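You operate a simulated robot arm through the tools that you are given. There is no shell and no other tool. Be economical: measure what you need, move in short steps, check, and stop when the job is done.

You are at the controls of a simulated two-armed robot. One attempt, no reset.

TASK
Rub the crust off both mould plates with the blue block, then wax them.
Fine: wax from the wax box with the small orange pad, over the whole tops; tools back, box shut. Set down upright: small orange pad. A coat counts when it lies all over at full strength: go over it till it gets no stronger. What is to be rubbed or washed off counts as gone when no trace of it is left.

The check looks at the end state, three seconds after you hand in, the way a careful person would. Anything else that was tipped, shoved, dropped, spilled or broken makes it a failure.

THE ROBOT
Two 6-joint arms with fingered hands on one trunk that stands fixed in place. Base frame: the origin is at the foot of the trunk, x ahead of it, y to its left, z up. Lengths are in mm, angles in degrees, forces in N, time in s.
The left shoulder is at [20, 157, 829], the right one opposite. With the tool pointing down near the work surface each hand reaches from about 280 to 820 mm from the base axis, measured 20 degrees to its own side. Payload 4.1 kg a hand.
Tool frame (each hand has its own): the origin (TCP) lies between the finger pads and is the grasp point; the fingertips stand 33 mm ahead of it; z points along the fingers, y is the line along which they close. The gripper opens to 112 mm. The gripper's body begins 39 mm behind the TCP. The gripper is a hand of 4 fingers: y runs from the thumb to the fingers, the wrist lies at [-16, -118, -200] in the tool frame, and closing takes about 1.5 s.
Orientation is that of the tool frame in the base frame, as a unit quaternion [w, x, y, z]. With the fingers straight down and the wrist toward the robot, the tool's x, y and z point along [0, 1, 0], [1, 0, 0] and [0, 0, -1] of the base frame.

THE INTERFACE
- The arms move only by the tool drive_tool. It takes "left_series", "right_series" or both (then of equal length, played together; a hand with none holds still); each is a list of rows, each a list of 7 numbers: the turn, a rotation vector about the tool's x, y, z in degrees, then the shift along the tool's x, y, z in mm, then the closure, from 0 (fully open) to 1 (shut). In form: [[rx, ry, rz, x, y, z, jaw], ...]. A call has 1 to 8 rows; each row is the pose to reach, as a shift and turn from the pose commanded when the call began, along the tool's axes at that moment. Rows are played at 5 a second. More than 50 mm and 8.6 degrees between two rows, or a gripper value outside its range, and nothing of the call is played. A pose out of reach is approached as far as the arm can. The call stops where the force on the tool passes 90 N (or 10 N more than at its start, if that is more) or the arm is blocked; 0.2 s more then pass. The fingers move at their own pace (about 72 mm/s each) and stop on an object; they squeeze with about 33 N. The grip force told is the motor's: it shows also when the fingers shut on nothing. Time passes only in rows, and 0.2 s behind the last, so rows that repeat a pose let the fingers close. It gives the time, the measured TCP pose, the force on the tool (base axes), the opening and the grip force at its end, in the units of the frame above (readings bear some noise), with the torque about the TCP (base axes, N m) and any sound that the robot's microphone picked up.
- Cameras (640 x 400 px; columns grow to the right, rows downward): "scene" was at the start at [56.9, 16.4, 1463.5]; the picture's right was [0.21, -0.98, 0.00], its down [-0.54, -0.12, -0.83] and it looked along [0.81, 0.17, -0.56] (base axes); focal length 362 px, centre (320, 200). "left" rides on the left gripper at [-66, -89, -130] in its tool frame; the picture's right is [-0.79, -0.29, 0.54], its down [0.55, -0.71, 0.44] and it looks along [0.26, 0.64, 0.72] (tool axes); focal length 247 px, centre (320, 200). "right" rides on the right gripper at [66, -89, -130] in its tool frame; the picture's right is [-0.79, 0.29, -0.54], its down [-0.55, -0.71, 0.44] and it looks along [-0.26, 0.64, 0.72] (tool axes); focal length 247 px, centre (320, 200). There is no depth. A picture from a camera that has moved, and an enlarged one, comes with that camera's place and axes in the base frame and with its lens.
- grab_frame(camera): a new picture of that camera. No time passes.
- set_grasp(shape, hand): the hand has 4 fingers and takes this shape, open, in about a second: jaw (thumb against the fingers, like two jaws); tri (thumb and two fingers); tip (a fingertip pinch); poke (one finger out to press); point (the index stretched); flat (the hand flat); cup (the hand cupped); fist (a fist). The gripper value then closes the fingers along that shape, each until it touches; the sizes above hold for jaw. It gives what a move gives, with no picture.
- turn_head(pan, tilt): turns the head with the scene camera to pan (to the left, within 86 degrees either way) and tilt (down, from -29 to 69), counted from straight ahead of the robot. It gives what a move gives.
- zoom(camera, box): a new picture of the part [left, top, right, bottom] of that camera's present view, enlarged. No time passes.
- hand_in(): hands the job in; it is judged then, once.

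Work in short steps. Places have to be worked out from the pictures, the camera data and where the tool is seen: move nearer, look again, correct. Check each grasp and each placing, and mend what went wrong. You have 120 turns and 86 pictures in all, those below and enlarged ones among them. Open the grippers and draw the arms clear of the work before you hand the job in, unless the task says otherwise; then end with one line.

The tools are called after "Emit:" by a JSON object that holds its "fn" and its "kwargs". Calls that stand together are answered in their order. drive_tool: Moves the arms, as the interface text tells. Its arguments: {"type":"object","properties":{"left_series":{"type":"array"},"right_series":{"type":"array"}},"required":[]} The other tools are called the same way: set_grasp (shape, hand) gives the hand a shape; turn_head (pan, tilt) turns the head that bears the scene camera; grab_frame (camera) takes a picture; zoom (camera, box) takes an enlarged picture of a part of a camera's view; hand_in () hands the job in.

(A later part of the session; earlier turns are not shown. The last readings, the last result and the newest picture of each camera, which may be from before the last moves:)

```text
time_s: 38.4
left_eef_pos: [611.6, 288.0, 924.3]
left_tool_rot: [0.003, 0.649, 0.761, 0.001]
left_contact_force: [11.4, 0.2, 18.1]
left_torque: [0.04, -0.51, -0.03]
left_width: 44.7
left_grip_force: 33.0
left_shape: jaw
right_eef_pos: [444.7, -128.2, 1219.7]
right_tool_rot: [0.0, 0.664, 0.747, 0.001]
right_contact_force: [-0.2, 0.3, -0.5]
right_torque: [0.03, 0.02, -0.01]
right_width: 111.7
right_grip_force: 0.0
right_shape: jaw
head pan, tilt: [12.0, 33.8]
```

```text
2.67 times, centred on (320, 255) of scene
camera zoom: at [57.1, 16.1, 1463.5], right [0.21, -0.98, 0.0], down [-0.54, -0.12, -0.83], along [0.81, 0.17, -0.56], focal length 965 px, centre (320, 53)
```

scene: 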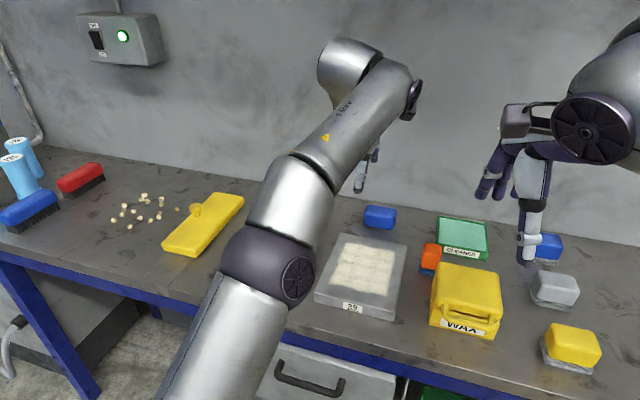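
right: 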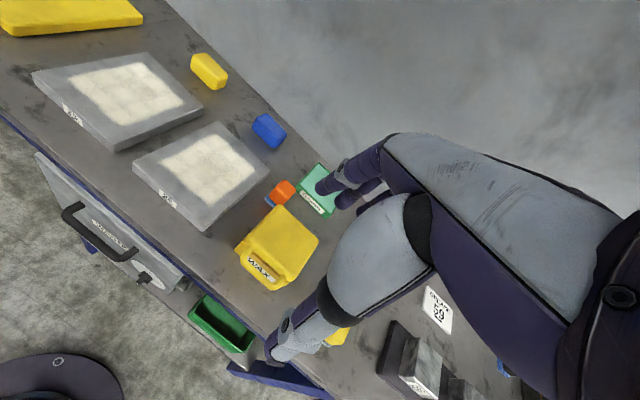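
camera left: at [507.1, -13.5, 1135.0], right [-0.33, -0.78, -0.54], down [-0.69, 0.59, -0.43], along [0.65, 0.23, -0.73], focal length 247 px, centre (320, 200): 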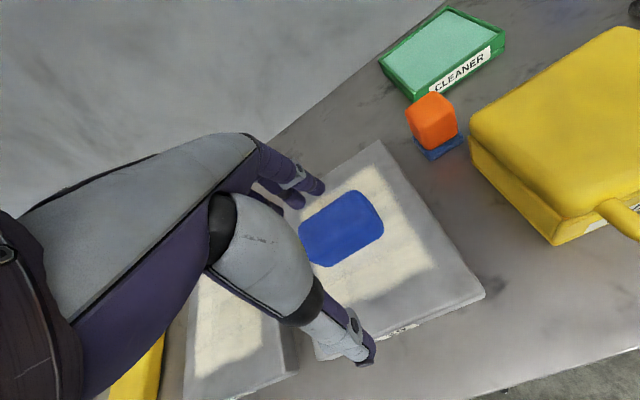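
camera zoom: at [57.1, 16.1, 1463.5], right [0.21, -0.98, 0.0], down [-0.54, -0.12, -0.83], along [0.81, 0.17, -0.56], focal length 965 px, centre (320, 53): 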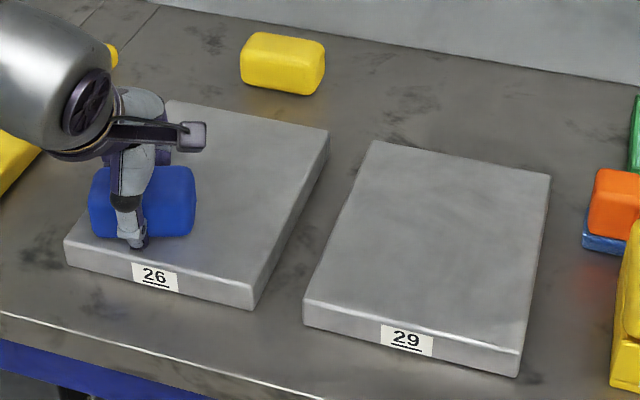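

Nearly spotless. One more pass on the left lane, then lift and carry the block back over plate 29.

Emit:
{"fn": "drive_tool", "kwargs": {"left_series": [[0, 0, 0, -8.9, 33.8, 0, 0.8], [0, 0, 0, -17.9, 67.7, 0, 0.8], [0, 0, 0, -27, 102, 0, 0.8], [0, 0, 0, -17.9, 67.7, 0, 0.8], [0, 0, 0, -8.9, 33.8, 0, 0.8], [0, 0, 0, 0, 0, 0, 0.8], [0, 0, 0, 0, 0, -30, 0.8], [0, 0, 0, -10, 0, -60, 0.8]]}}

Emit:
{"fn": "drive_tool", "kwargs": {"left_series": [[0, 0, 2, -40, 5, 0, 0.8], [0, 0, 4, -82, 8, 0, 0.8], [0, 0, 6, -124, 8, 0, 0.8], [0, 0, 8, -165, 8, 0, 0.8], [0, 0, 10, -205, 8, 0, 0.8], [0, 0, 12, -233, 8, 0, 0.8]]}}

Emit:
{"fn": "zoom", "kwargs": {"camera": "scene", "box": [220, 180, 420, 330]}}

```text
time_s: 40.2
left_eef_pos: [611.6, 277.9, 983.1]
left_tool_rot: [-0.001, 0.649, 0.761, -0.001]
left_contact_force: [0.0, 1.1, -2.1]
left_torque: [-0.01, 0.02, -0.03]
left_width: 44.5
left_grip_force: 32.9
left_shape: jaw
right_eef_pos: [446.4, -128.0, 1221.0]
right_tool_rot: [0.0, 0.664, 0.747, -0.001]
right_contact_force: [0.0, -0.1, 0.5]
right_torque: [-0.02, 0.0, 0.04]
right_width: 111.7
right_grip_force: 0.1
right_shape: jaw
head pan, tilt: [12.0, 33.8]
```

```text
time_s: 41.6
left_eef_pos: [656.1, 49.7, 981.8]
left_tool_rot: [0.0, 0.725, 0.689, -0.001]
left_contact_force: [-0.6, 0.1, -2.0]
left_torque: [-0.05, 0.04, -0.02]
left_width: 45.0
left_grip_force: 32.4
left_shape: jaw
right_eef_pos: [445.3, -127.7, 1221.4]
right_tool_rot: [0.0, 0.665, 0.747, 0.0]
right_contact_force: [0.8, 0.8, 0.2]
right_torque: [0.0, 0.01, -0.02]
right_width: 111.7
right_grip_force: 0.1
right_shape: jaw
head pan, tilt: [12.0, 33.8]
```

```text
2.67 times, centred on (320, 255) of scene
camera zoom: at [56.8, 16.7, 1463.5], right [0.21, -0.98, 0.0], down [-0.54, -0.12, -0.83], along [0.81, 0.17, -0.56], focal length 965 px, centre (320, 53)
```

zoom: 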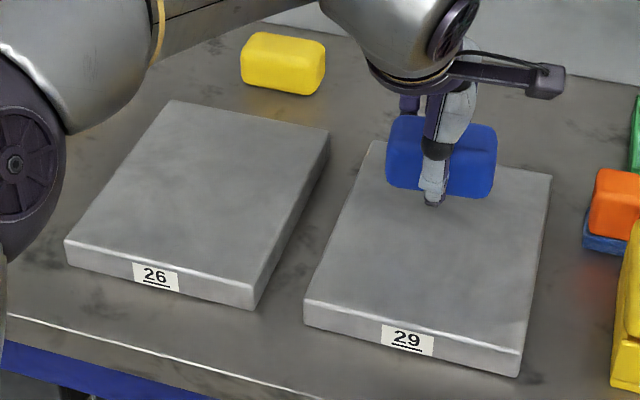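

Both look clean; let me zoom tightly to verify no traces on either plate.

Emit:
{"fn": "zoom", "kwargs": {"camera": "scene", "box": [225, 215, 325, 278]}}

Emit:
{"fn": "zoom", "kwargs": {"camera": "left", "box": [200, 150, 520, 350]}}

```text
6.35 times, centred on (275, 246) of scene
camera zoom: at [56.8, 16.7, 1463.5], right [0.21, -0.98, 0.0], down [-0.54, -0.12, -0.83], along [0.81, 0.17, -0.56], focal length 2298 px, centre (606, -95)
```

zoom: 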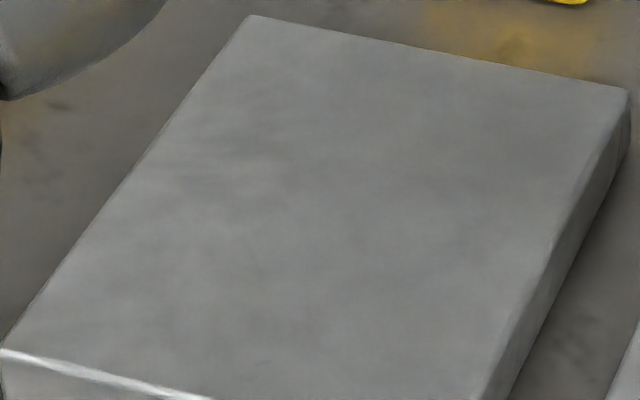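

```text
2.00 times, centred on (360, 250) of left
camera zoom: at [562.8, -11.9, 1111.9], right [-0.33, -0.78, -0.54], down [-0.68, 0.59, -0.43], along [0.65, 0.22, -0.72], focal length 494 px, centre (240, 100)
```

zoom: 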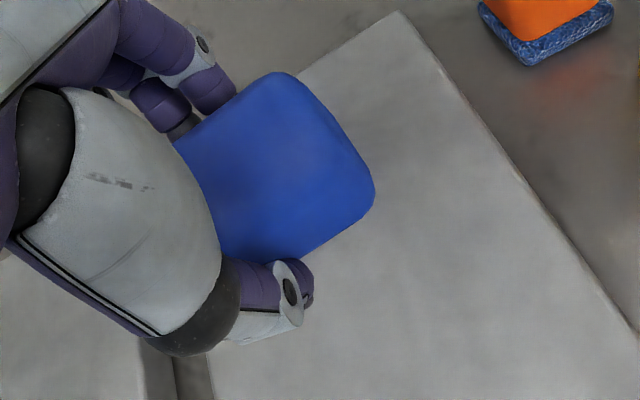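

Clean. I set the block down on plate 29, release, rise and tilt back to 31° for the return grip.

Emit:
{"fn": "drive_tool", "kwargs": {"left_series": [[0, 0, 0, 0, 0, 30, 0.8], [0, 0, 0, 0, 0, 48, 0.8], [0, 0, 0, 0, 0, 53.5, 0.8]]}}

Emit:
{"fn": "drive_tool", "kwargs": {"left_series": [[0, 0, 0, 0, 0, 0, 0.4], [0, 0, 0, 0, 0, 0, 0.2], [0, 0, 0, 0, 0, -5, 0.1], [0, 0, 0, 0, 0, -40, 0], [0, 0, 0, 0, 0, -75, 0]]}}

Emit:
{"fn": "drive_tool", "kwargs": {"left_series": [[-8, 0, 0, 0, -10, -10, 0.2], [-16, 0, 0, 0, -25, 0, 0.4], [-24, 0, 0, 0, -40, 8, 0.4], [-31, 0, 0, 0, -43, 16, 0.4]]}}

Emit:
{"fn": "grab_frame", "kwargs": {"camera": "left"}}

```text
time_s: 42.4
left_eef_pos: [656.6, 49.9, 927.8]
left_tool_rot: [-0.001, 0.725, 0.689, 0.0]
left_contact_force: [0.1, -0.6, -2.0]
left_torque: [0.02, 0.0, -0.01]
left_width: 44.7
left_grip_force: 32.9
left_shape: jaw
right_eef_pos: [445.1, -128.7, 1220.7]
right_tool_rot: [0.0, 0.665, 0.747, 0.0]
right_contact_force: [0.0, -0.1, -0.6]
right_torque: [0.03, -0.04, -0.02]
right_width: 111.8
right_grip_force: 0.0
right_shape: jaw
head pan, tilt: [12.0, 33.8]
```

```text
time_s: 43.6
left_eef_pos: [654.6, 48.0, 1002.3]
left_tool_rot: [0.0, 0.725, 0.689, 0.0]
left_contact_force: [0.8, -0.4, 0.0]
left_torque: [-0.02, -0.01, 0.0]
left_width: 111.8
left_grip_force: 0.1
left_shape: jaw
right_eef_pos: [446.0, -128.2, 1220.2]
right_tool_rot: [0.0, 0.664, 0.748, 0.0]
right_contact_force: [0.5, 0.1, -0.1]
right_torque: [-0.04, 0.0, 0.0]
right_width: 111.4
right_grip_force: 0.1
right_shape: jaw
head pan, tilt: [12.0, 33.8]
```

```text
time_s: 44.6
left_eef_pos: [612.9, 52.2, 988.0]
left_tool_rot: [0.194, 0.699, 0.663, 0.184]
left_contact_force: [-0.8, -0.2, -0.2]
left_torque: [-0.03, 0.01, -0.04]
left_width: 67.8
left_grip_force: 0.2
left_shape: jaw
right_eef_pos: [445.4, -127.8, 1219.2]
right_tool_rot: [0.0, 0.665, 0.747, 0.0]
right_contact_force: [-0.7, -0.3, -0.3]
right_torque: [-0.05, 0.0, -0.02]
right_width: 111.6
right_grip_force: 0.0
right_shape: jaw
head pan, tilt: [12.0, 33.8]
```

```text
53 pictures are left
camera left: at [465.8, -6.0, 1054.8], right [-0.01, -0.79, -0.61], down [-0.36, 0.57, -0.74], along [0.93, 0.21, -0.29], focal length 247 px, centre (320, 200)
```

left: 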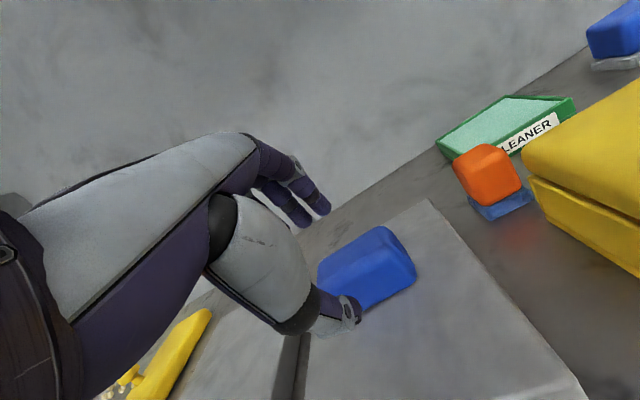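

Block sits flat. I descend along the fingers and grip as before.

Emit:
{"fn": "drive_tool", "kwargs": {"left_series": [[0, 0, 0, -2, 0, 25, 0.4], [0, 0, 0, -2, 0, 45, 0.4], [0, 0, 0, -2, 0, 54, 0.42], [0, 0, 0, -2, 1, 59, 0.48], [0, 0, 0, -2, 2, 61, 0.52], [0, 0, 0, -2, 2, 61, 0.6], [0, 0, 0, -2, 2, 61, 0.7], [0, 0, 0, -2, 2, 61, 0.7]]}}

Emit:
{"fn": "zoom", "kwargs": {"camera": "left", "box": [220, 180, 480, 343]}}

```text
time_s: 46.4
left_eef_pos: [645.2, 48.3, 937.3]
left_tool_rot: [0.195, 0.699, 0.663, 0.184]
left_contact_force: [-12.6, 1.8, 23.4]
left_torque: [0.1, 0.84, 0.01]
left_width: 55.0
left_grip_force: 32.7
left_shape: jaw
right_eef_pos: [445.0, -127.9, 1220.6]
right_tool_rot: [0.001, 0.665, 0.747, 0.0]
right_contact_force: [-0.6, 0.4, 0.5]
right_torque: [0.01, -0.01, -0.01]
right_width: 111.7
right_grip_force: 0.1
right_shape: jaw
head pan, tilt: [12.0, 33.8]
```

```text
2.45 times, centred on (350, 262) of left
camera zoom: at [498.3, -10.0, 1003.8], right [-0.01, -0.79, -0.61], down [-0.36, 0.57, -0.74], along [0.93, 0.21, -0.29], focal length 606 px, centre (246, 49)
```

zoom: 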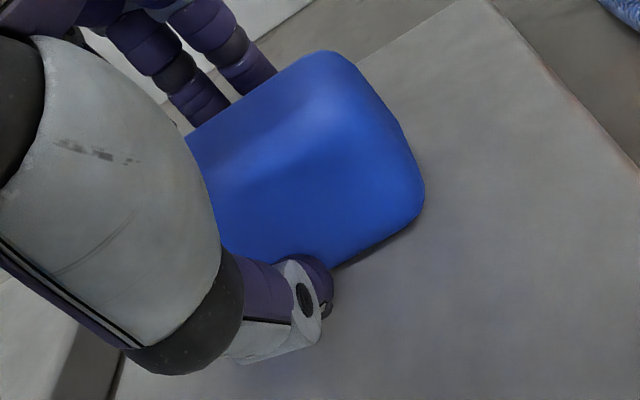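

Gripped. Lift and carry back to its place.

Emit:
{"fn": "drive_tool", "kwargs": {"left_series": [[0, 0, 0, 0, 16, -26, 0.7], [0, 0, 0, -5, 48, -6, 0.7], [0, 0, 0, -10, 81, 15, 0.7], [0, 0, 0, -16, 114, 35.5, 0.7], [0, 0, 0, -17, 132, 58, 0.7], [0, 0, 0, -17.5, 149.5, 83, 0.7]]}}

Emit:
{"fn": "grab_frame", "kwargs": {"camera": "left"}}

```text
time_s: 47.8
left_eef_pos: [815.2, 22.5, 941.9]
left_tool_rot: [0.194, 0.699, 0.664, 0.183]
left_contact_force: [0.9, -0.2, 0.1]
left_torque: [-0.04, 0.02, 0.0]
left_width: 52.5
left_grip_force: 33.2
left_shape: jaw
right_eef_pos: [445.5, -128.6, 1220.2]
right_tool_rot: [0.0, 0.664, 0.748, 0.0]
right_contact_force: [0.2, -0.5, 0.2]
right_torque: [-0.01, 0.02, 0.01]
right_width: 111.8
right_grip_force: 0.3
right_shape: jaw
head pan, tilt: [12.0, 33.8]
```

```text
51 pictures are left
camera left: at [668.6, -36.1, 1008.0], right [-0.01, -0.79, -0.61], down [-0.36, 0.57, -0.74], along [0.93, 0.21, -0.29], focal length 247 px, centre (320, 200)
```

left: 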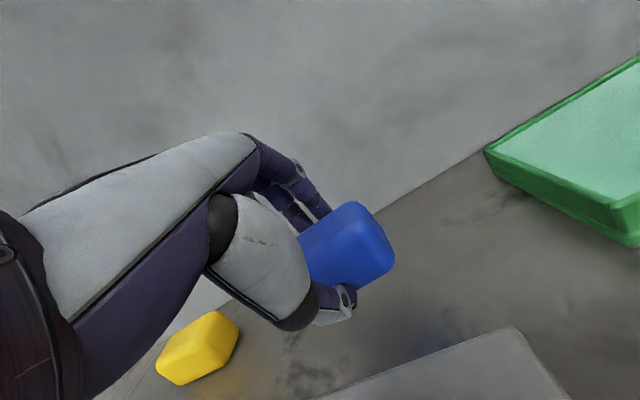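

Emit:
{"fn": "drive_tool", "kwargs": {"left_series": [[0, 0, 0, 0, 12, 20, 0.7], [0, 0, 0, 0, 13, 35, 0.7], [0, 0, 0, 0, 12.4, 41, 0.7]]}}

```text
time_s: 48.6
left_eef_pos: [847.8, 20.3, 913.0]
left_tool_rot: [0.193, 0.698, 0.664, 0.183]
left_contact_force: [0.5, -0.2, -1.9]
left_torque: [-0.04, -0.01, -0.01]
left_width: 52.5
left_grip_force: 32.6
left_shape: jaw
right_eef_pos: [445.2, -127.5, 1220.4]
right_tool_rot: [0.001, 0.665, 0.747, 0.001]
right_contact_force: [0.2, -0.6, -0.4]
right_torque: [0.03, -0.04, 0.01]
right_width: 111.6
right_grip_force: 0.1
right_shape: jaw
head pan, tilt: [12.0, 33.8]
```

No contact yet; a few mm lower.

Emit:
{"fn": "drive_tool", "kwargs": {"left_series": [[0, 0, 0, 0, -1, 1.7, 0.7], [0, 0, 0, 0, -1.6, 2.8, 0.7]]}}

```text
time_s: 49.2
left_eef_pos: [847.4, 19.6, 910.7]
left_tool_rot: [0.193, 0.698, 0.664, 0.183]
left_contact_force: [0.0, -0.4, 0.5]
left_torque: [0.03, 0.01, 0.01]
left_width: 52.6
left_grip_force: 32.9
left_shape: jaw
right_eef_pos: [446.2, -128.8, 1220.8]
right_tool_rot: [0.0, 0.664, 0.748, 0.0]
right_contact_force: [0.4, 0.0, -0.2]
right_torque: [0.01, 0.02, 0.03]
right_width: 111.9
right_grip_force: 0.1
right_shape: jaw
head pan, tilt: [12.0, 33.8]
```

Emit:
{"fn": "drive_tool", "kwargs": {"left_series": [[0, 0, 0, 0, -1, 1.7, 0.7], [0, 0, 0, 0, -1.6, 2.6, 0.7]]}}

Emit:
{"fn": "zoom", "kwargs": {"camera": "left", "box": [220, 180, 480, 343]}}

```text
time_s: 49.8
left_eef_pos: [847.9, 19.4, 909.7]
left_tool_rot: [0.195, 0.698, 0.664, 0.184]
left_contact_force: [-0.1, 0.6, 9.4]
left_torque: [0.1, 0.18, 0.01]
left_width: 52.8
left_grip_force: 33.6
left_shape: jaw
right_eef_pos: [445.7, -129.1, 1221.6]
right_tool_rot: [0.0, 0.664, 0.748, 0.0]
right_contact_force: [0.1, 0.0, 0.8]
right_torque: [0.03, 0.04, 0.0]
right_width: 111.9
right_grip_force: 0.0
right_shape: jaw
head pan, tilt: [12.0, 33.8]
```

```text
2.45 times, centred on (350, 262) of left
camera zoom: at [700.8, -38.4, 975.8], right [-0.01, -0.79, -0.61], down [-0.35, 0.57, -0.74], along [0.94, 0.21, -0.29], focal length 606 px, centre (246, 49)
```

zoom: 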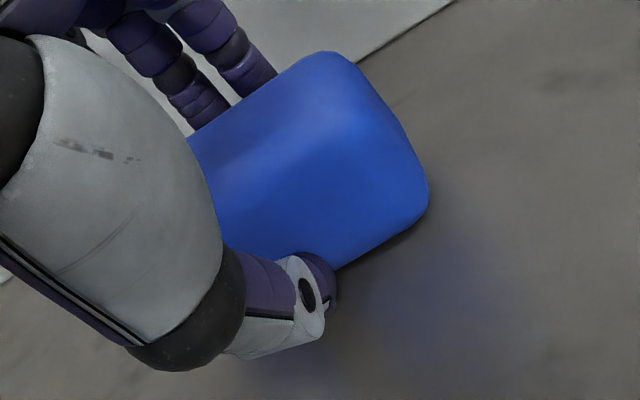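

Block is on the table. I open while easing back, then retreat along the fingers and look.

Emit:
{"fn": "drive_tool", "kwargs": {"left_series": [[0, 0, 0, 0, 0, -2, 0.5], [0, 0, 0, 0, 0, -5, 0.4], [0, 0, 0, 0, 0, -22, 0.35], [0, 0, 0, 0, 0, -55, 0.3], [0, 0, 0, 0, -30, -90, 0.2], [0, 0, 0, 0, -70, -105, 0.1], [0, 0, 0, 0, -110, -120, 0]]}}

Emit:
{"fn": "zoom", "kwargs": {"camera": "scene", "box": [300, 170, 500, 295]}}

Emit:
{"fn": "grab_frame", "kwargs": {"camera": "left"}}

```text
time_s: 51.4
left_eef_pos: [693.4, 30.0, 956.3]
left_tool_rot: [0.193, 0.698, 0.664, 0.184]
left_contact_force: [-0.5, -0.8, -0.2]
left_torque: [0.0, 0.02, 0.01]
left_width: 111.5
left_grip_force: 0.1
left_shape: jaw
right_eef_pos: [446.1, -127.5, 1220.8]
right_tool_rot: [0.0, 0.665, 0.747, 0.0]
right_contact_force: [-0.3, 0.0, -0.9]
right_torque: [0.0, 0.03, -0.03]
right_width: 111.7
right_grip_force: 0.2
right_shape: jaw
head pan, tilt: [12.0, 33.8]
```

```text
3.20 times, centred on (400, 232) of scene
camera zoom: at [57.2, 16.4, 1463.5], right [0.21, -0.98, 0.0], down [-0.54, -0.12, -0.83], along [0.81, 0.17, -0.56], focal length 1158 px, centre (64, 96)
```

zoom: 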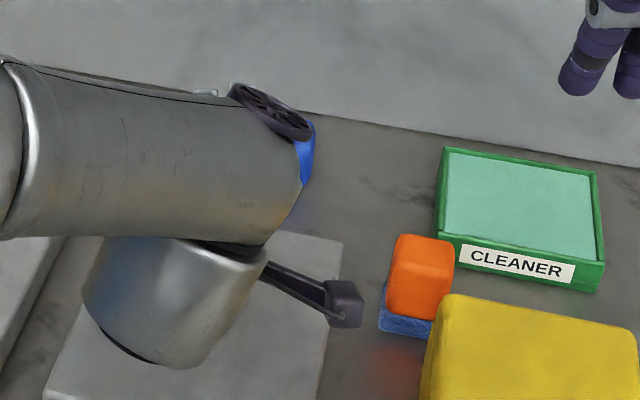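

```text
48 pictures are left
camera left: at [545.4, -29.3, 1022.0], right [-0.01, -0.79, -0.61], down [-0.36, 0.57, -0.74], along [0.93, 0.21, -0.29], focal length 247 px, centre (320, 200)
```

left: 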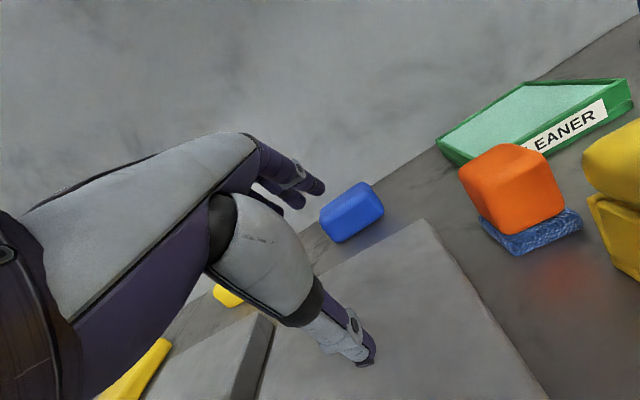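

The block is back. Now I inspect the wax box and its handle from both cameras.

Emit:
{"fn": "zoom", "kwargs": {"camera": "right", "box": [200, 170, 360, 300]}}

Emit:
{"fn": "zoom", "kwargs": {"camera": "scene", "box": [410, 235, 530, 345]}}

```text
3.08 times, centred on (280, 235) of right
camera zoom: at [349.9, -73.7, 1349.9], right [0.38, -0.75, 0.54], down [-0.64, -0.63, -0.44], along [0.67, -0.18, -0.72], focal length 760 px, centre (443, 92)
```

zoom: 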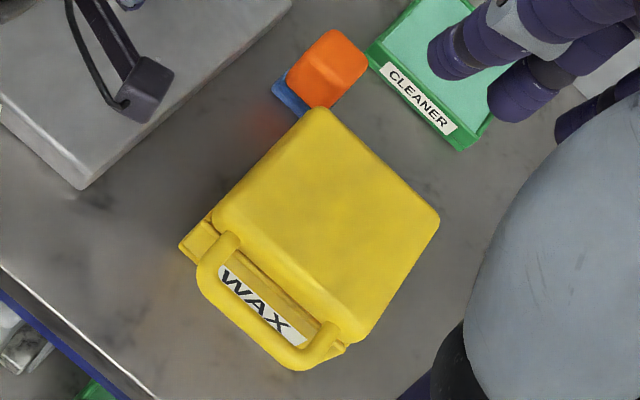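

```text
3.64 times, centred on (470, 290) of scene
camera zoom: at [57.2, 16.4, 1463.5], right [0.21, -0.98, 0.0], down [-0.54, -0.12, -0.83], along [0.81, 0.17, -0.56], focal length 1316 px, centre (-226, -127)
```

zoom: 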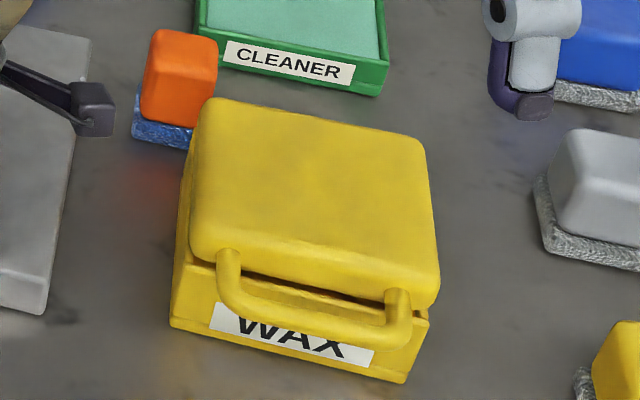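

Handle bar is at about (518, −156, 921), box yaw ≈ −9°. I move the right hand: yaw to match and tilt 50° so the thumb goes under the bar and fingers over it.

Emit:
{"fn": "drive_tool", "kwargs": {"right_series": [[0, 0, 5, -5, -2, 40, 0], [0, 0, 10.5, -10, -4, 80, 0], [0, 0, 15.7, -16, -7, 120, 0]]}}

Emit:
{"fn": "drive_tool", "kwargs": {"right_series": [[-8, 0, 0, 0, 0, 20, 0.3], [-16, 0, 0, 0, 0, 40, 0.5], [-24, 0, 0, 0, 0, 60, 0.6], [-32, 0, 0, 0, 0, 80, 0.66], [-40, 0, 0, 0, 0, 100, 0.66], [-48, 0, 0, 0, 7, 115, 0.66], [-50, 0, 0, 0, 14, 124, 0.66]]}}

Emit:
{"fn": "grab_frame", "kwargs": {"camera": "right"}}

Emit:
{"fn": "grab_frame", "kwargs": {"camera": "scene"}}

```text
time_s: 52.2
left_eef_pos: [692.6, 29.2, 955.2]
left_tool_rot: [0.193, 0.699, 0.664, 0.183]
left_contact_force: [-0.2, -0.2, 0.3]
left_torque: [0.02, 0.01, -0.03]
left_width: 111.9
left_grip_force: 0.1
left_shape: jaw
right_eef_pos: [440.5, -143.1, 1098.3]
right_tool_rot: [-0.001, 0.761, 0.649, 0.0]
right_contact_force: [-0.8, 0.6, -0.1]
right_torque: [0.0, 0.0, -0.05]
right_width: 111.8
right_grip_force: 0.1
right_shape: jaw
head pan, tilt: [12.0, 33.8]
```

```text
time_s: 53.8
left_eef_pos: [692.8, 29.5, 955.7]
left_tool_rot: [0.193, 0.699, 0.664, 0.184]
left_contact_force: [0.0, 1.2, -0.5]
left_torque: [0.03, -0.02, 0.0]
left_width: 111.8
left_grip_force: 0.1
left_shape: jaw
right_eef_pos: [527.8, -141.8, 984.4]
right_tool_rot: [0.321, 0.689, 0.588, 0.276]
right_contact_force: [-0.2, -0.6, 0.4]
right_torque: [0.01, 0.05, 0.02]
right_width: 37.9
right_grip_force: 0.2
right_shape: jaw
right hand out of reach, approached as far as the arm can: row 3, 4, 5, 6, 7
head pan, tilt: [12.0, 33.8]
```

```text
45 pictures are left
camera right: at [383.4, -52.5, 998.7], right [-0.35, -0.75, 0.56], down [-0.21, -0.53, -0.83], along [0.91, -0.41, 0.03], focal length 247 px, centre (320, 200)
```

right: 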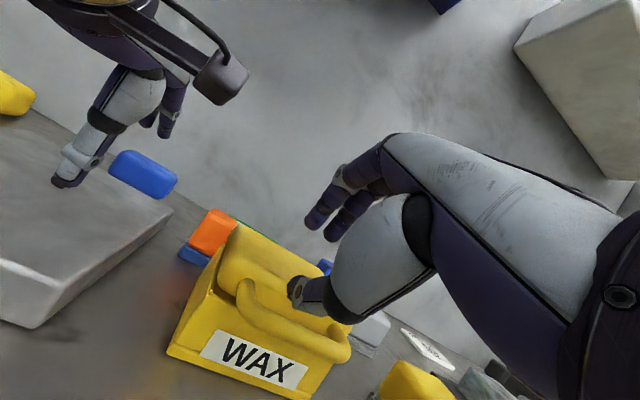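

```text
44 pictures are left
```

scene: 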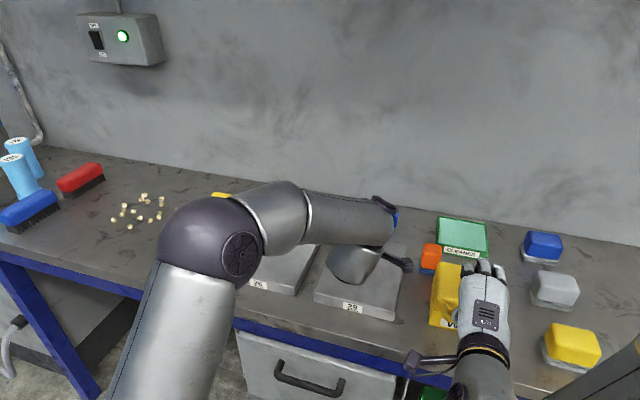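

Too close to the shoulder for 50° tilt; I'll use about 30°. First a close look at the handle for exact position.

Emit:
{"fn": "zoom", "kwargs": {"camera": "right", "box": [150, 210, 390, 400]}}

```text
2.11 times, centred on (270, 305) of right
camera zoom: at [383.4, -52.5, 998.7], right [-0.35, -0.75, 0.56], down [-0.21, -0.53, -0.83], along [0.91, -0.41, 0.03], focal length 520 px, centre (425, -21)
```

zoom: 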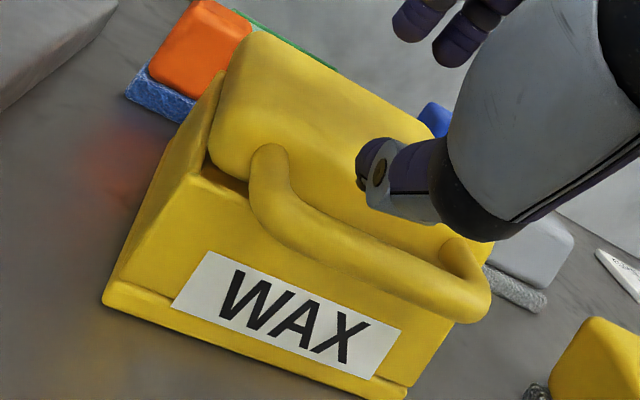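

Handle bar centre triangulates to about (514, −153, 924), with ~24 mm gap to the box wall. I reduce tilt to 30° and go to the approach point.

Emit:
{"fn": "drive_tool", "kwargs": {"right_series": [[6, 0, 0, -4, -5, -25, 0.7], [13, 0, 0, -8, -15, -40, 0.7], [20, 0, 0, -12.9, -24.3, -52, 0.7]]}}

Emit:
{"fn": "grab_frame", "kwargs": {"camera": "right"}}

```text
time_s: 54.6
left_eef_pos: [692.6, 29.6, 955.0]
left_tool_rot: [0.192, 0.699, 0.664, 0.183]
left_contact_force: [-0.1, -1.0, 0.4]
left_torque: [-0.02, 0.03, 0.01]
left_width: 111.7
left_grip_force: 0.1
left_shape: jaw
right_eef_pos: [490.0, -142.0, 1005.1]
right_tool_rot: [0.195, 0.735, 0.628, 0.167]
right_contact_force: [-0.1, 0.3, -1.5]
right_torque: [0.01, 0.03, 0.01]
right_width: 34.0
right_grip_force: 0.1
right_shape: jaw
right hand out of reach, approached as far as the arm can: row 1, 2, 3
head pan, tilt: [12.0, 33.8]
```

```text
42 pictures are left
camera right: at [360.2, -56.4, 1072.7], right [-0.14, -0.78, 0.61], down [-0.48, -0.48, -0.73], along [0.86, -0.4, -0.31], focal length 247 px, centre (320, 200)
```

right: 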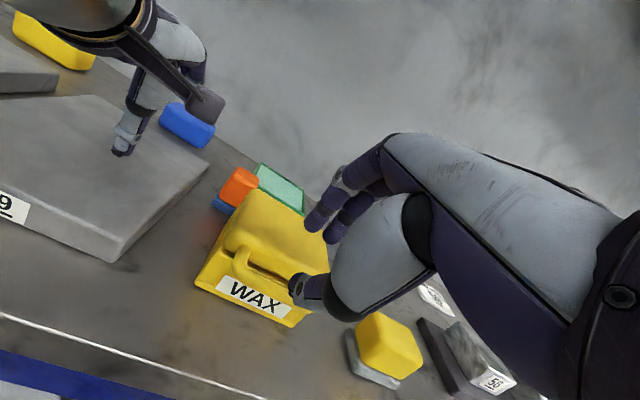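

Reach holds here; I descend around the bar in steps.

Emit:
{"fn": "drive_tool", "kwargs": {"right_series": [[0, 0, 0, -4, -8, 18, 0.7], [0, 0, 0, -7, -14, 36, 0.7], [0, 0, 0, -7.2, -17, 46, 0.7]]}}

Emit:
{"fn": "zoom", "kwargs": {"camera": "right", "box": [190, 180, 430, 330]}}

Emit:
{"fn": "zoom", "kwargs": {"camera": "scene", "box": [400, 235, 540, 345]}}

```text
time_s: 55.4
left_eef_pos: [692.1, 29.3, 955.1]
left_tool_rot: [0.194, 0.699, 0.663, 0.183]
left_contact_force: [0.3, -0.1, 0.5]
left_torque: [-0.06, -0.04, 0.03]
left_width: 111.8
left_grip_force: 0.0
left_shape: jaw
right_eef_pos: [503.4, -149.6, 958.6]
right_tool_rot: [0.198, 0.734, 0.627, 0.168]
right_contact_force: [0.0, 0.8, 0.7]
right_torque: [0.02, 0.03, 0.01]
right_width: 34.1
right_grip_force: 0.1
right_shape: jaw
right hand out of reach, approached as far as the arm can: row 1, 2, 3
head pan, tilt: [12.0, 33.8]
```

```text
2.67 times, centred on (310, 255) of right
camera zoom: at [373.8, -63.3, 1025.5], right [-0.14, -0.78, 0.61], down [-0.48, -0.48, -0.73], along [0.87, -0.4, -0.3], focal length 659 px, centre (347, 53)
```

zoom: 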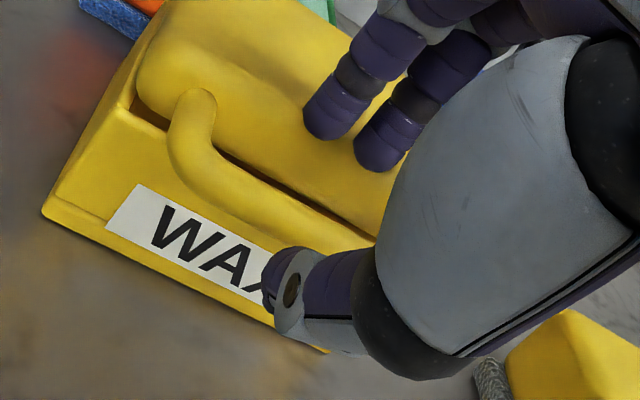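

```text
3.64 times, centred on (470, 290) of scene
camera zoom: at [56.7, 16.4, 1463.5], right [0.21, -0.98, 0.0], down [-0.54, -0.12, -0.83], along [0.81, 0.17, -0.56], focal length 1316 px, centre (-226, -127)
```

zoom: 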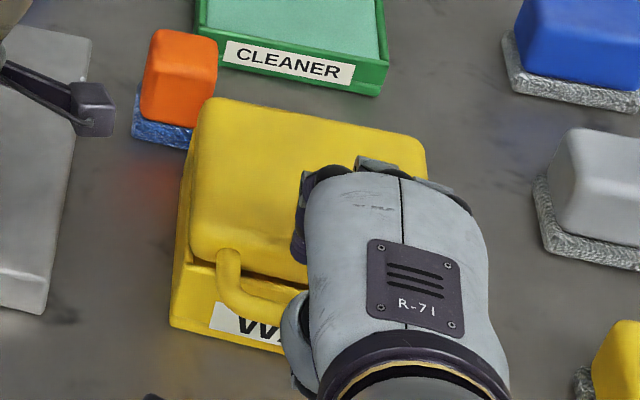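

Fingers straddle the bar. Last 11 mm down, then close gently.

Emit:
{"fn": "drive_tool", "kwargs": {"right_series": [[0, 0, 0, 0, -3.5, 5, 0.7], [0, 0, 0, 0, -7, 10, 0.7], [0, 0, 0, 0, -7, 10, 0.8], [0, 0, 0, 0, -7, 10, 0.9], [0, 0, 0, 0, -7, 10, 0.95], [0, 0, 0, 0, -7, 10, 0.95]]}}

Emit:
{"fn": "zoom", "kwargs": {"camera": "right", "box": [190, 180, 430, 330]}}

```text
time_s: 56.8
left_eef_pos: [692.9, 30.3, 956.6]
left_tool_rot: [0.193, 0.698, 0.664, 0.183]
left_contact_force: [0.0, -0.2, 0.4]
left_torque: [0.01, 0.01, 0.03]
left_width: 111.6
left_grip_force: 0.1
left_shape: jaw
right_eef_pos: [504.3, -147.6, 947.1]
right_tool_rot: [0.197, 0.735, 0.627, 0.168]
right_contact_force: [-22.9, 1.6, 22.1]
right_torque: [0.26, -1.47, -0.11]
right_width: 28.2
right_grip_force: 32.9
right_shape: jaw
head pan, tilt: [12.0, 33.8]
```

```text
2.67 times, centred on (310, 255) of right
camera zoom: at [374.7, -61.6, 1013.9], right [-0.14, -0.78, 0.61], down [-0.48, -0.48, -0.73], along [0.87, -0.4, -0.3], focal length 659 px, centre (347, 53)
```

zoom: 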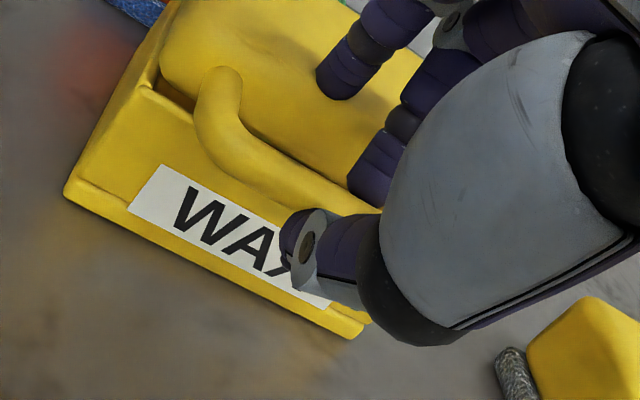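

Grip shows 33 N at 28 mm. I lift slightly and see whether the lid follows.

Emit:
{"fn": "drive_tool", "kwargs": {"right_series": [[0, 0, 0, 0, 4, -7, 0.95], [0, 0, 0, 0, 9, -15, 0.95], [0, 0, 0, 0, 14, -22, 0.95]]}}

Emit:
{"fn": "zoom", "kwargs": {"camera": "scene", "box": [400, 235, 540, 345]}}

Emit:
{"fn": "zoom", "kwargs": {"camera": "right", "box": [190, 180, 430, 330]}}

```text
time_s: 57.6
left_eef_pos: [692.0, 28.3, 956.1]
left_tool_rot: [0.192, 0.699, 0.664, 0.183]
left_contact_force: [0.3, 0.3, 0.3]
left_torque: [-0.02, 0.0, -0.01]
left_width: 111.6
left_grip_force: 0.0
left_shape: jaw
right_eef_pos: [504.3, -149.0, 971.2]
right_tool_rot: [0.197, 0.734, 0.628, 0.168]
right_contact_force: [0.4, 5.3, 3.5]
right_torque: [0.08, -0.47, 0.1]
right_width: 25.6
right_grip_force: 32.9
right_shape: jaw
head pan, tilt: [12.0, 33.8]
```

```text
3.64 times, centred on (470, 290) of scene
camera zoom: at [56.8, 16.6, 1463.5], right [0.21, -0.98, 0.0], down [-0.54, -0.12, -0.83], along [0.81, 0.17, -0.56], focal length 1316 px, centre (-226, -127)
```

zoom: 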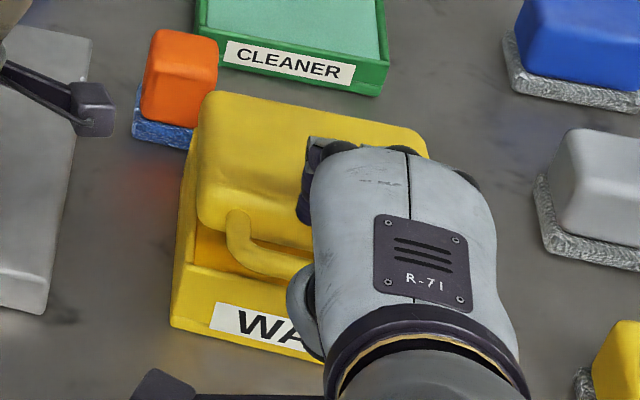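

```text
2.67 times, centred on (310, 255) of right
camera zoom: at [374.4, -62.4, 1039.2], right [-0.14, -0.78, 0.61], down [-0.48, -0.48, -0.73], along [0.87, -0.4, -0.3], focal length 659 px, centre (347, 53)
```

zoom: 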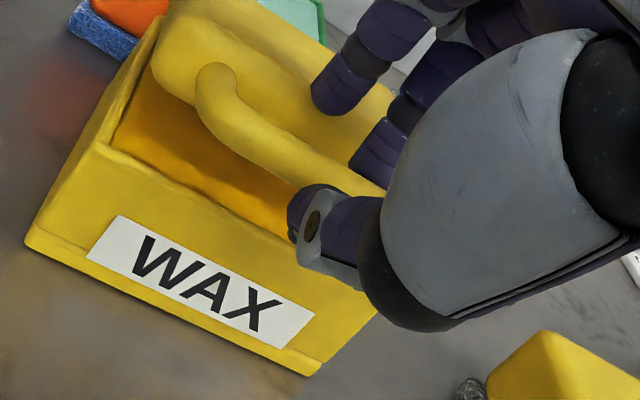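

The lid swings up on a rear hinge; base hasn't moved. I follow the arc further, letting the bar turn between the fingers.

Emit:
{"fn": "drive_tool", "kwargs": {"right_series": [[0, 0, 0, 0, 15.2, -12.2, 0.95], [0, 0, 0, 0, 32, -21.8, 0.95], [0, 0, 0, 0, 46, -27.4, 0.95], [0, 0, 0, 0, 62.8, -31.6, 0.95]]}}

Emit:
{"fn": "zoom", "kwargs": {"camera": "scene", "box": [400, 215, 560, 345]}}

```text
time_s: 58.6
left_eef_pos: [692.3, 28.1, 956.2]
left_tool_rot: [0.194, 0.699, 0.664, 0.183]
left_contact_force: [0.3, 0.4, 0.2]
left_torque: [0.02, -0.01, -0.01]
left_width: 111.5
left_grip_force: 0.0
left_shape: jaw
right_eef_pos: [542.6, -153.0, 1030.7]
right_tool_rot: [0.196, 0.735, 0.627, 0.168]
right_contact_force: [1.8, 9.4, -2.1]
right_torque: [0.08, 0.11, 0.48]
right_width: 24.0
right_grip_force: 32.9
right_shape: jaw
head pan, tilt: [12.0, 33.8]
```

```text
3.08 times, centred on (480, 280) of scene
camera zoom: at [56.9, 16.7, 1463.5], right [0.21, -0.98, 0.0], down [-0.54, -0.12, -0.83], along [0.81, 0.17, -0.56], focal length 1114 px, centre (-172, -46)
```

zoom: 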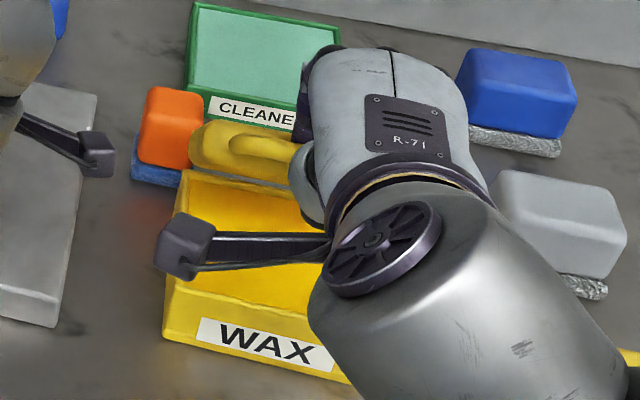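

Emit:
{"fn": "drive_tool", "kwargs": {"right_series": [[0, 0, 0, 0, 17, -1.8, 0.95], [0, 0, 0, 1, 32, -1.5, 0.95], [0, 0, 0, 2, 49, 1, 0.95], [0, 0, 0, 2, 64, 5.4, 0.95], [0, 0, 0, 3, 83, 14.4, 0.95], [0, 0, 0, 3, 101, 26.7, 0.95], [0, 0, 0, 3, 113, 38.5, 0.95]]}}

Emit:
{"fn": "grab_frame", "kwargs": {"camera": "scene"}}

```text
time_s: 60.2
left_eef_pos: [693.1, 30.7, 956.2]
left_tool_rot: [0.194, 0.699, 0.664, 0.183]
left_contact_force: [-0.9, 0.8, 0.1]
left_torque: [-0.01, -0.02, 0.02]
left_width: 111.7
left_grip_force: 0.1
left_shape: jaw
right_eef_pos: [660.9, -167.6, 1054.7]
right_tool_rot: [0.197, 0.733, 0.629, 0.168]
right_contact_force: [1.8, 22.5, 2.7]
right_torque: [0.26, 0.08, 1.08]
right_width: 26.4
right_grip_force: 33.6
right_shape: jaw
head pan, tilt: [12.0, 33.8]
```

```text
35 pictures are left
```

scene: 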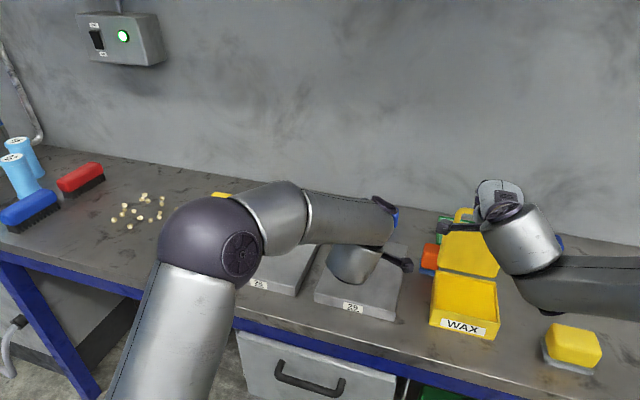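

Lid is past vertical. I relieve the side force and go a little further to feel for a stop before letting go.

Emit:
{"fn": "drive_tool", "kwargs": {"right_series": [[0, 0, 0, 3, 4, 5, 0.95], [0, 0, 0, 5, 8.5, 11, 0.95]]}}

```text
time_s: 60.8
left_eef_pos: [692.9, 28.9, 955.6]
left_tool_rot: [0.194, 0.698, 0.664, 0.183]
left_contact_force: [-0.2, 0.0, 0.0]
left_torque: [0.0, 0.0, -0.02]
left_width: 111.8
left_grip_force: 0.1
left_shape: jaw
right_eef_pos: [673.1, -166.6, 1049.9]
right_tool_rot: [0.197, 0.735, 0.626, 0.169]
right_contact_force: [1.6, 14.6, 5.4]
right_torque: [0.18, 0.04, 0.86]
right_width: 27.1
right_grip_force: 33.4
right_shape: jaw
head pan, tilt: [12.0, 33.8]
```

Loosen the grip slightly as a cage to see whether the lid rests by itself.

Emit:
{"fn": "drive_tool", "kwargs": {"right_series": [[0, 0, 0, 0, 0, 0, 0.6], [0, 0, 0, 0, 0, 0, 0.6], [0, 0, 0, 0, 0, 0, 0.6]]}}

Emit:
{"fn": "zoom", "kwargs": {"camera": "scene", "box": [400, 185, 560, 345]}}

```text
time_s: 61.6
left_eef_pos: [692.2, 29.3, 955.6]
left_tool_rot: [0.194, 0.699, 0.663, 0.183]
left_contact_force: [0.4, -0.4, -0.2]
left_torque: [-0.01, -0.01, 0.02]
left_width: 111.7
left_grip_force: 0.1
left_shape: jaw
right_eef_pos: [671.8, -169.2, 1051.1]
right_tool_rot: [0.199, 0.735, 0.625, 0.169]
right_contact_force: [3.6, -4.0, 15.7]
right_torque: [-0.11, -0.18, -0.07]
right_width: 40.2
right_grip_force: 0.0
right_shape: jaw
head pan, tilt: [12.0, 33.8]
```

```text
2.50 times, centred on (480, 265) of scene
camera zoom: at [56.5, 16.3, 1463.5], right [0.21, -0.98, 0.0], down [-0.54, -0.12, -0.83], along [0.81, 0.17, -0.56], focal length 905 px, centre (-80, 38)
```

zoom: 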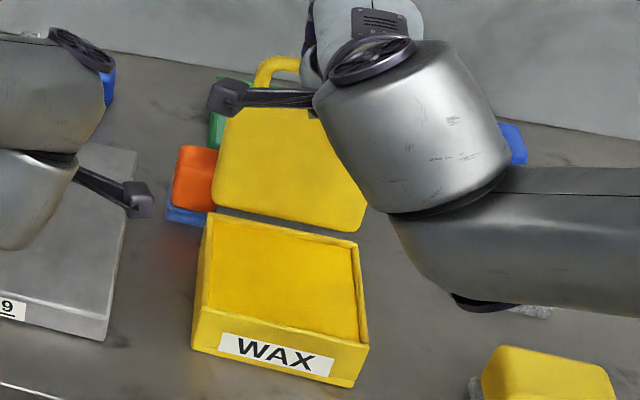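

The wax is visible; lid seems near-resting. I raise the hand straight up off the bar.

Emit:
{"fn": "drive_tool", "kwargs": {"right_series": [[0, 0, 0, 0, 5, -9, 0.55], [0, 0, 0, 0, 12, -20, 0.5], [0, 0, 0, 0, 25, -43, 0.4]]}}

Emit:
{"fn": "zoom", "kwargs": {"camera": "scene", "box": [400, 185, 560, 345]}}

```text
time_s: 62.4
left_eef_pos: [692.0, 29.2, 955.5]
left_tool_rot: [0.193, 0.698, 0.664, 0.184]
left_contact_force: [-0.5, -0.1, 0.3]
left_torque: [0.02, 0.0, -0.01]
left_width: 111.4
left_grip_force: 0.0
left_shape: jaw
right_eef_pos: [672.6, -163.8, 1097.4]
right_tool_rot: [0.195, 0.734, 0.629, 0.167]
right_contact_force: [-0.4, -0.2, -0.4]
right_torque: [0.01, -0.04, 0.01]
right_width: 66.7
right_grip_force: 0.1
right_shape: jaw
head pan, tilt: [12.0, 33.8]
```

```text
2.50 times, centred on (480, 265) of scene
camera zoom: at [57.0, 16.4, 1463.5], right [0.21, -0.98, 0.0], down [-0.54, -0.12, -0.83], along [0.81, 0.17, -0.56], focal length 905 px, centre (-80, 38)
```

zoom: 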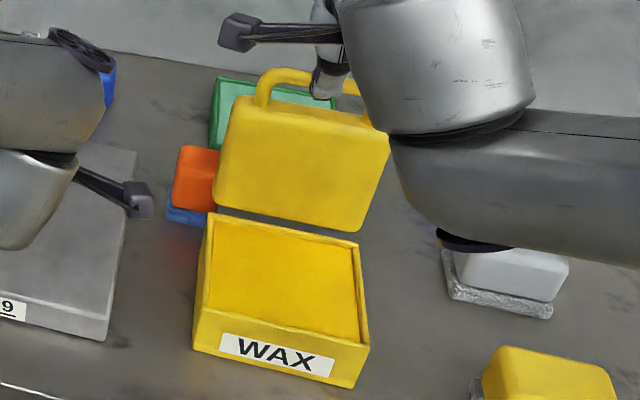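

Lid stays open by itself. I move the right arm up and away to the right.

Emit:
{"fn": "drive_tool", "kwargs": {"right_series": [[0, 0, 0, 0, 20, -35, 0.3], [0, 0, 0, -40, 25, -45, 0.2], [0, 0, 0, -85, 15, -50, 0.1], [0, 0, 0, -130, 0, -50, 0], [0, 0, 0, -170, -20, -50, 0], [0, 0, 0, -200, -45, -50, 0], [0, 0, 0, -220, -75, -50, 0]]}}

Emit:
{"fn": "drive_tool", "kwargs": {"left_series": [[8, 0, 0, 0, -10, -20, 0], [16, 0, 0, 0, -20, -40, 0], [24, 0, 0, -20, -35, -60, 0], [31.5, 0, 0, -50, -50, -70, 0], [31.5, 0, 0, -90, -50, -70, 0]]}}

Emit:
{"fn": "grab_frame", "kwargs": {"camera": "left"}}

Emit:
{"fn": "grab_frame", "kwargs": {"camera": "scene"}}

```text
time_s: 64.0
left_eef_pos: [691.7, 29.3, 954.8]
left_tool_rot: [0.193, 0.699, 0.664, 0.184]
left_contact_force: [0.8, 0.0, -1.4]
left_torque: [0.0, -0.01, -0.04]
left_width: 111.6
left_grip_force: 0.0
left_shape: jaw
right_eef_pos: [556.6, -351.6, 1120.3]
right_tool_rot: [0.196, 0.74, 0.624, 0.16]
right_contact_force: [0.4, -0.1, -1.0]
right_torque: [0.0, -0.02, 0.0]
right_width: 111.6
right_grip_force: 0.1
right_shape: jaw
right hand out of reach, approached as far as the arm can: row 7
head pan, tilt: [12.0, 33.8]
```

```text
time_s: 65.2
left_eef_pos: [607.8, -55.0, 988.9]
left_tool_rot: [-0.005, 0.725, 0.689, -0.005]
left_contact_force: [0.5, 0.1, -0.2]
left_torque: [-0.02, 0.0, -0.01]
left_width: 111.7
left_grip_force: 0.0
left_shape: jaw
right_eef_pos: [557.5, -349.7, 1120.3]
right_tool_rot: [0.197, 0.738, 0.624, 0.162]
right_contact_force: [-0.4, 1.0, -0.8]
right_torque: [-0.02, 0.03, -0.03]
right_width: 111.4
right_grip_force: 0.2
right_shape: jaw
head pan, tilt: [12.0, 33.8]
```

```text
32 pictures are left
camera left: at [517.5, -117.0, 1120.3], right [-0.33, -0.78, -0.53], down [-0.69, 0.59, -0.43], along [0.65, 0.22, -0.73], focal length 247 px, centre (320, 200)
```

left: 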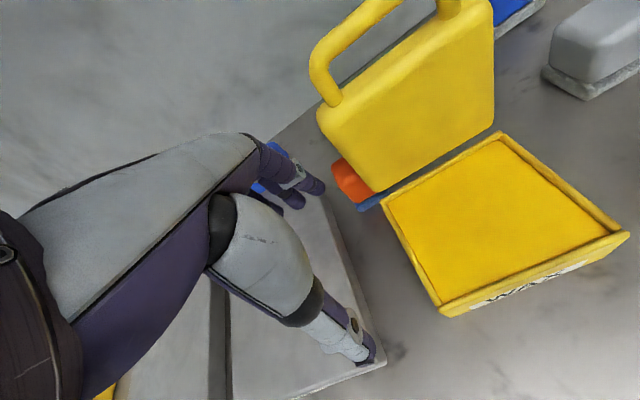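

```text
31 pictures are left
```

scene: 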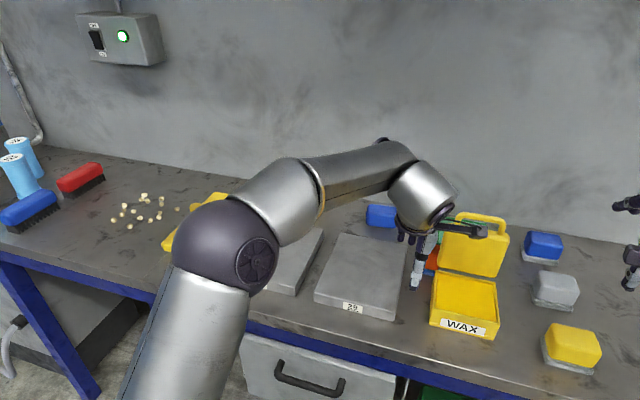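

The pad is close beside the open lid. I shift the left hand to view pad/lid clearance.

Emit:
{"fn": "drive_tool", "kwargs": {"left_series": [[-0.8, 0, 0, 30, 20, -15, 0], [-0.8, 0, 0, 62, 35, -30, 0]]}}

Emit:
{"fn": "grab_frame", "kwargs": {"camera": "left"}}

```text
time_s: 65.8
left_eef_pos: [647.9, 2.2, 1017.0]
left_tool_rot: [0.001, 0.725, 0.688, 0.001]
left_contact_force: [0.1, 0.2, 0.5]
left_torque: [0.0, -0.02, 0.01]
left_width: 111.8
left_grip_force: 0.1
left_shape: jaw
right_eef_pos: [556.8, -351.9, 1120.7]
right_tool_rot: [0.196, 0.74, 0.623, 0.161]
right_contact_force: [0.2, -0.3, 0.5]
right_torque: [0.0, -0.02, 0.0]
right_width: 111.4
right_grip_force: 0.0
right_shape: jaw
head pan, tilt: [12.0, 33.8]
```

```text
30 pictures are left
camera left: at [554.8, -58.4, 1147.8], right [-0.33, -0.78, -0.54], down [-0.68, 0.59, -0.44], along [0.66, 0.22, -0.72], focal length 247 px, centre (320, 200)
```

left: 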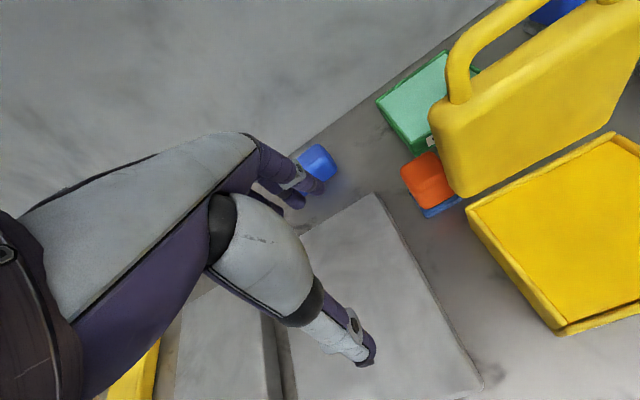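

Pad footprint is about x 690–750, y −80…−125, right beside the lid. I'll pick it with the hand leaning 40° to the left (clear of the lid), gripping front-to-back.

Emit:
{"fn": "drive_tool", "kwargs": {"left_series": [[0, 0, 4, -19.7, 43, 7, 0.1]]}}

Emit:
{"fn": "drive_tool", "kwargs": {"left_series": [[0, -8, 0, -2, 7, 5, 0.25], [0, -16, 0, -8, 14, 15, 0.25], [0, -24, 0, -15, 22, 28, 0.25], [0, -32, 0, -22, 30, 40, 0.25], [0, -40, 0, -29.6, 37.9, 49, 0.25]]}}

Emit:
{"fn": "grab_frame", "kwargs": {"camera": "left"}}

Emit:
{"fn": "zoom", "kwargs": {"camera": "scene", "box": [370, 200, 530, 300]}}

```text
time_s: 66.2
left_eef_pos: [689.7, -19.5, 1011.6]
left_tool_rot: [0.002, 0.748, 0.663, 0.002]
left_contact_force: [-0.3, 0.2, 0.2]
left_torque: [0.02, -0.02, -0.02]
left_width: 101.1
left_grip_force: 0.0
left_shape: jaw
right_eef_pos: [555.3, -350.9, 1120.2]
right_tool_rot: [0.195, 0.739, 0.624, 0.161]
right_contact_force: [-0.1, -0.3, 0.4]
right_torque: [-0.03, -0.05, 0.02]
right_width: 111.7
right_grip_force: 0.1
right_shape: jaw
head pan, tilt: [12.0, 33.8]
```

```text
time_s: 67.4
left_eef_pos: [669.7, -57.2, 973.3]
left_tool_rot: [0.126, 0.722, 0.67, -0.117]
left_contact_force: [0.3, -0.2, 0.5]
left_torque: [-0.01, 0.02, 0.02]
left_width: 84.3
left_grip_force: 0.0
left_shape: jaw
left hand out of reach, approached as far as the arm can: row 2, 3, 4, 5
right_eef_pos: [555.7, -351.4, 1120.6]
right_tool_rot: [0.196, 0.739, 0.624, 0.161]
right_contact_force: [0.3, -0.1, -0.8]
right_torque: [0.02, 0.01, 0.0]
right_width: 111.8
right_grip_force: 0.1
right_shape: jaw
head pan, tilt: [12.0, 33.8]
```

```text
29 pictures are left
camera left: at [575.2, -70.3, 1116.9], right [-0.34, -0.91, -0.25], down [-0.67, 0.42, -0.62], along [0.66, -0.05, -0.75], focal length 247 px, centre (320, 200)
```

left: 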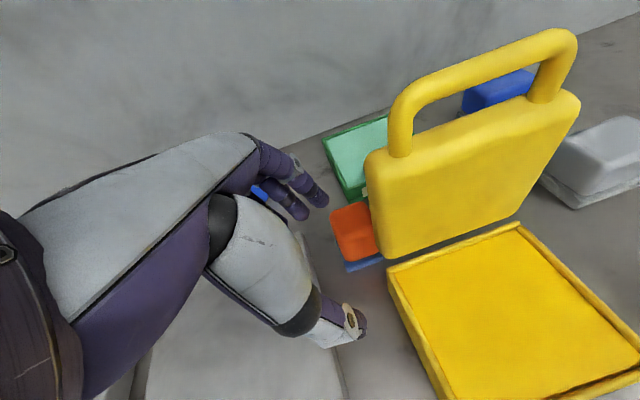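

```text
4.00 times, centred on (450, 250) of scene
camera zoom: at [56.9, 16.3, 1463.5], right [0.21, -0.98, 0.0], down [-0.54, -0.12, -0.83], along [0.81, 0.17, -0.56], focal length 1448 px, centre (-200, 0)
```

zoom: 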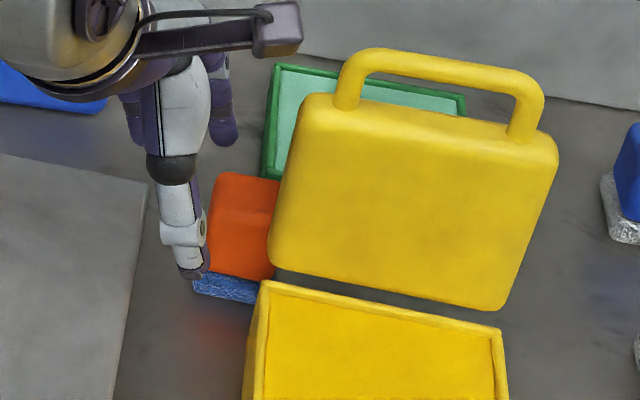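

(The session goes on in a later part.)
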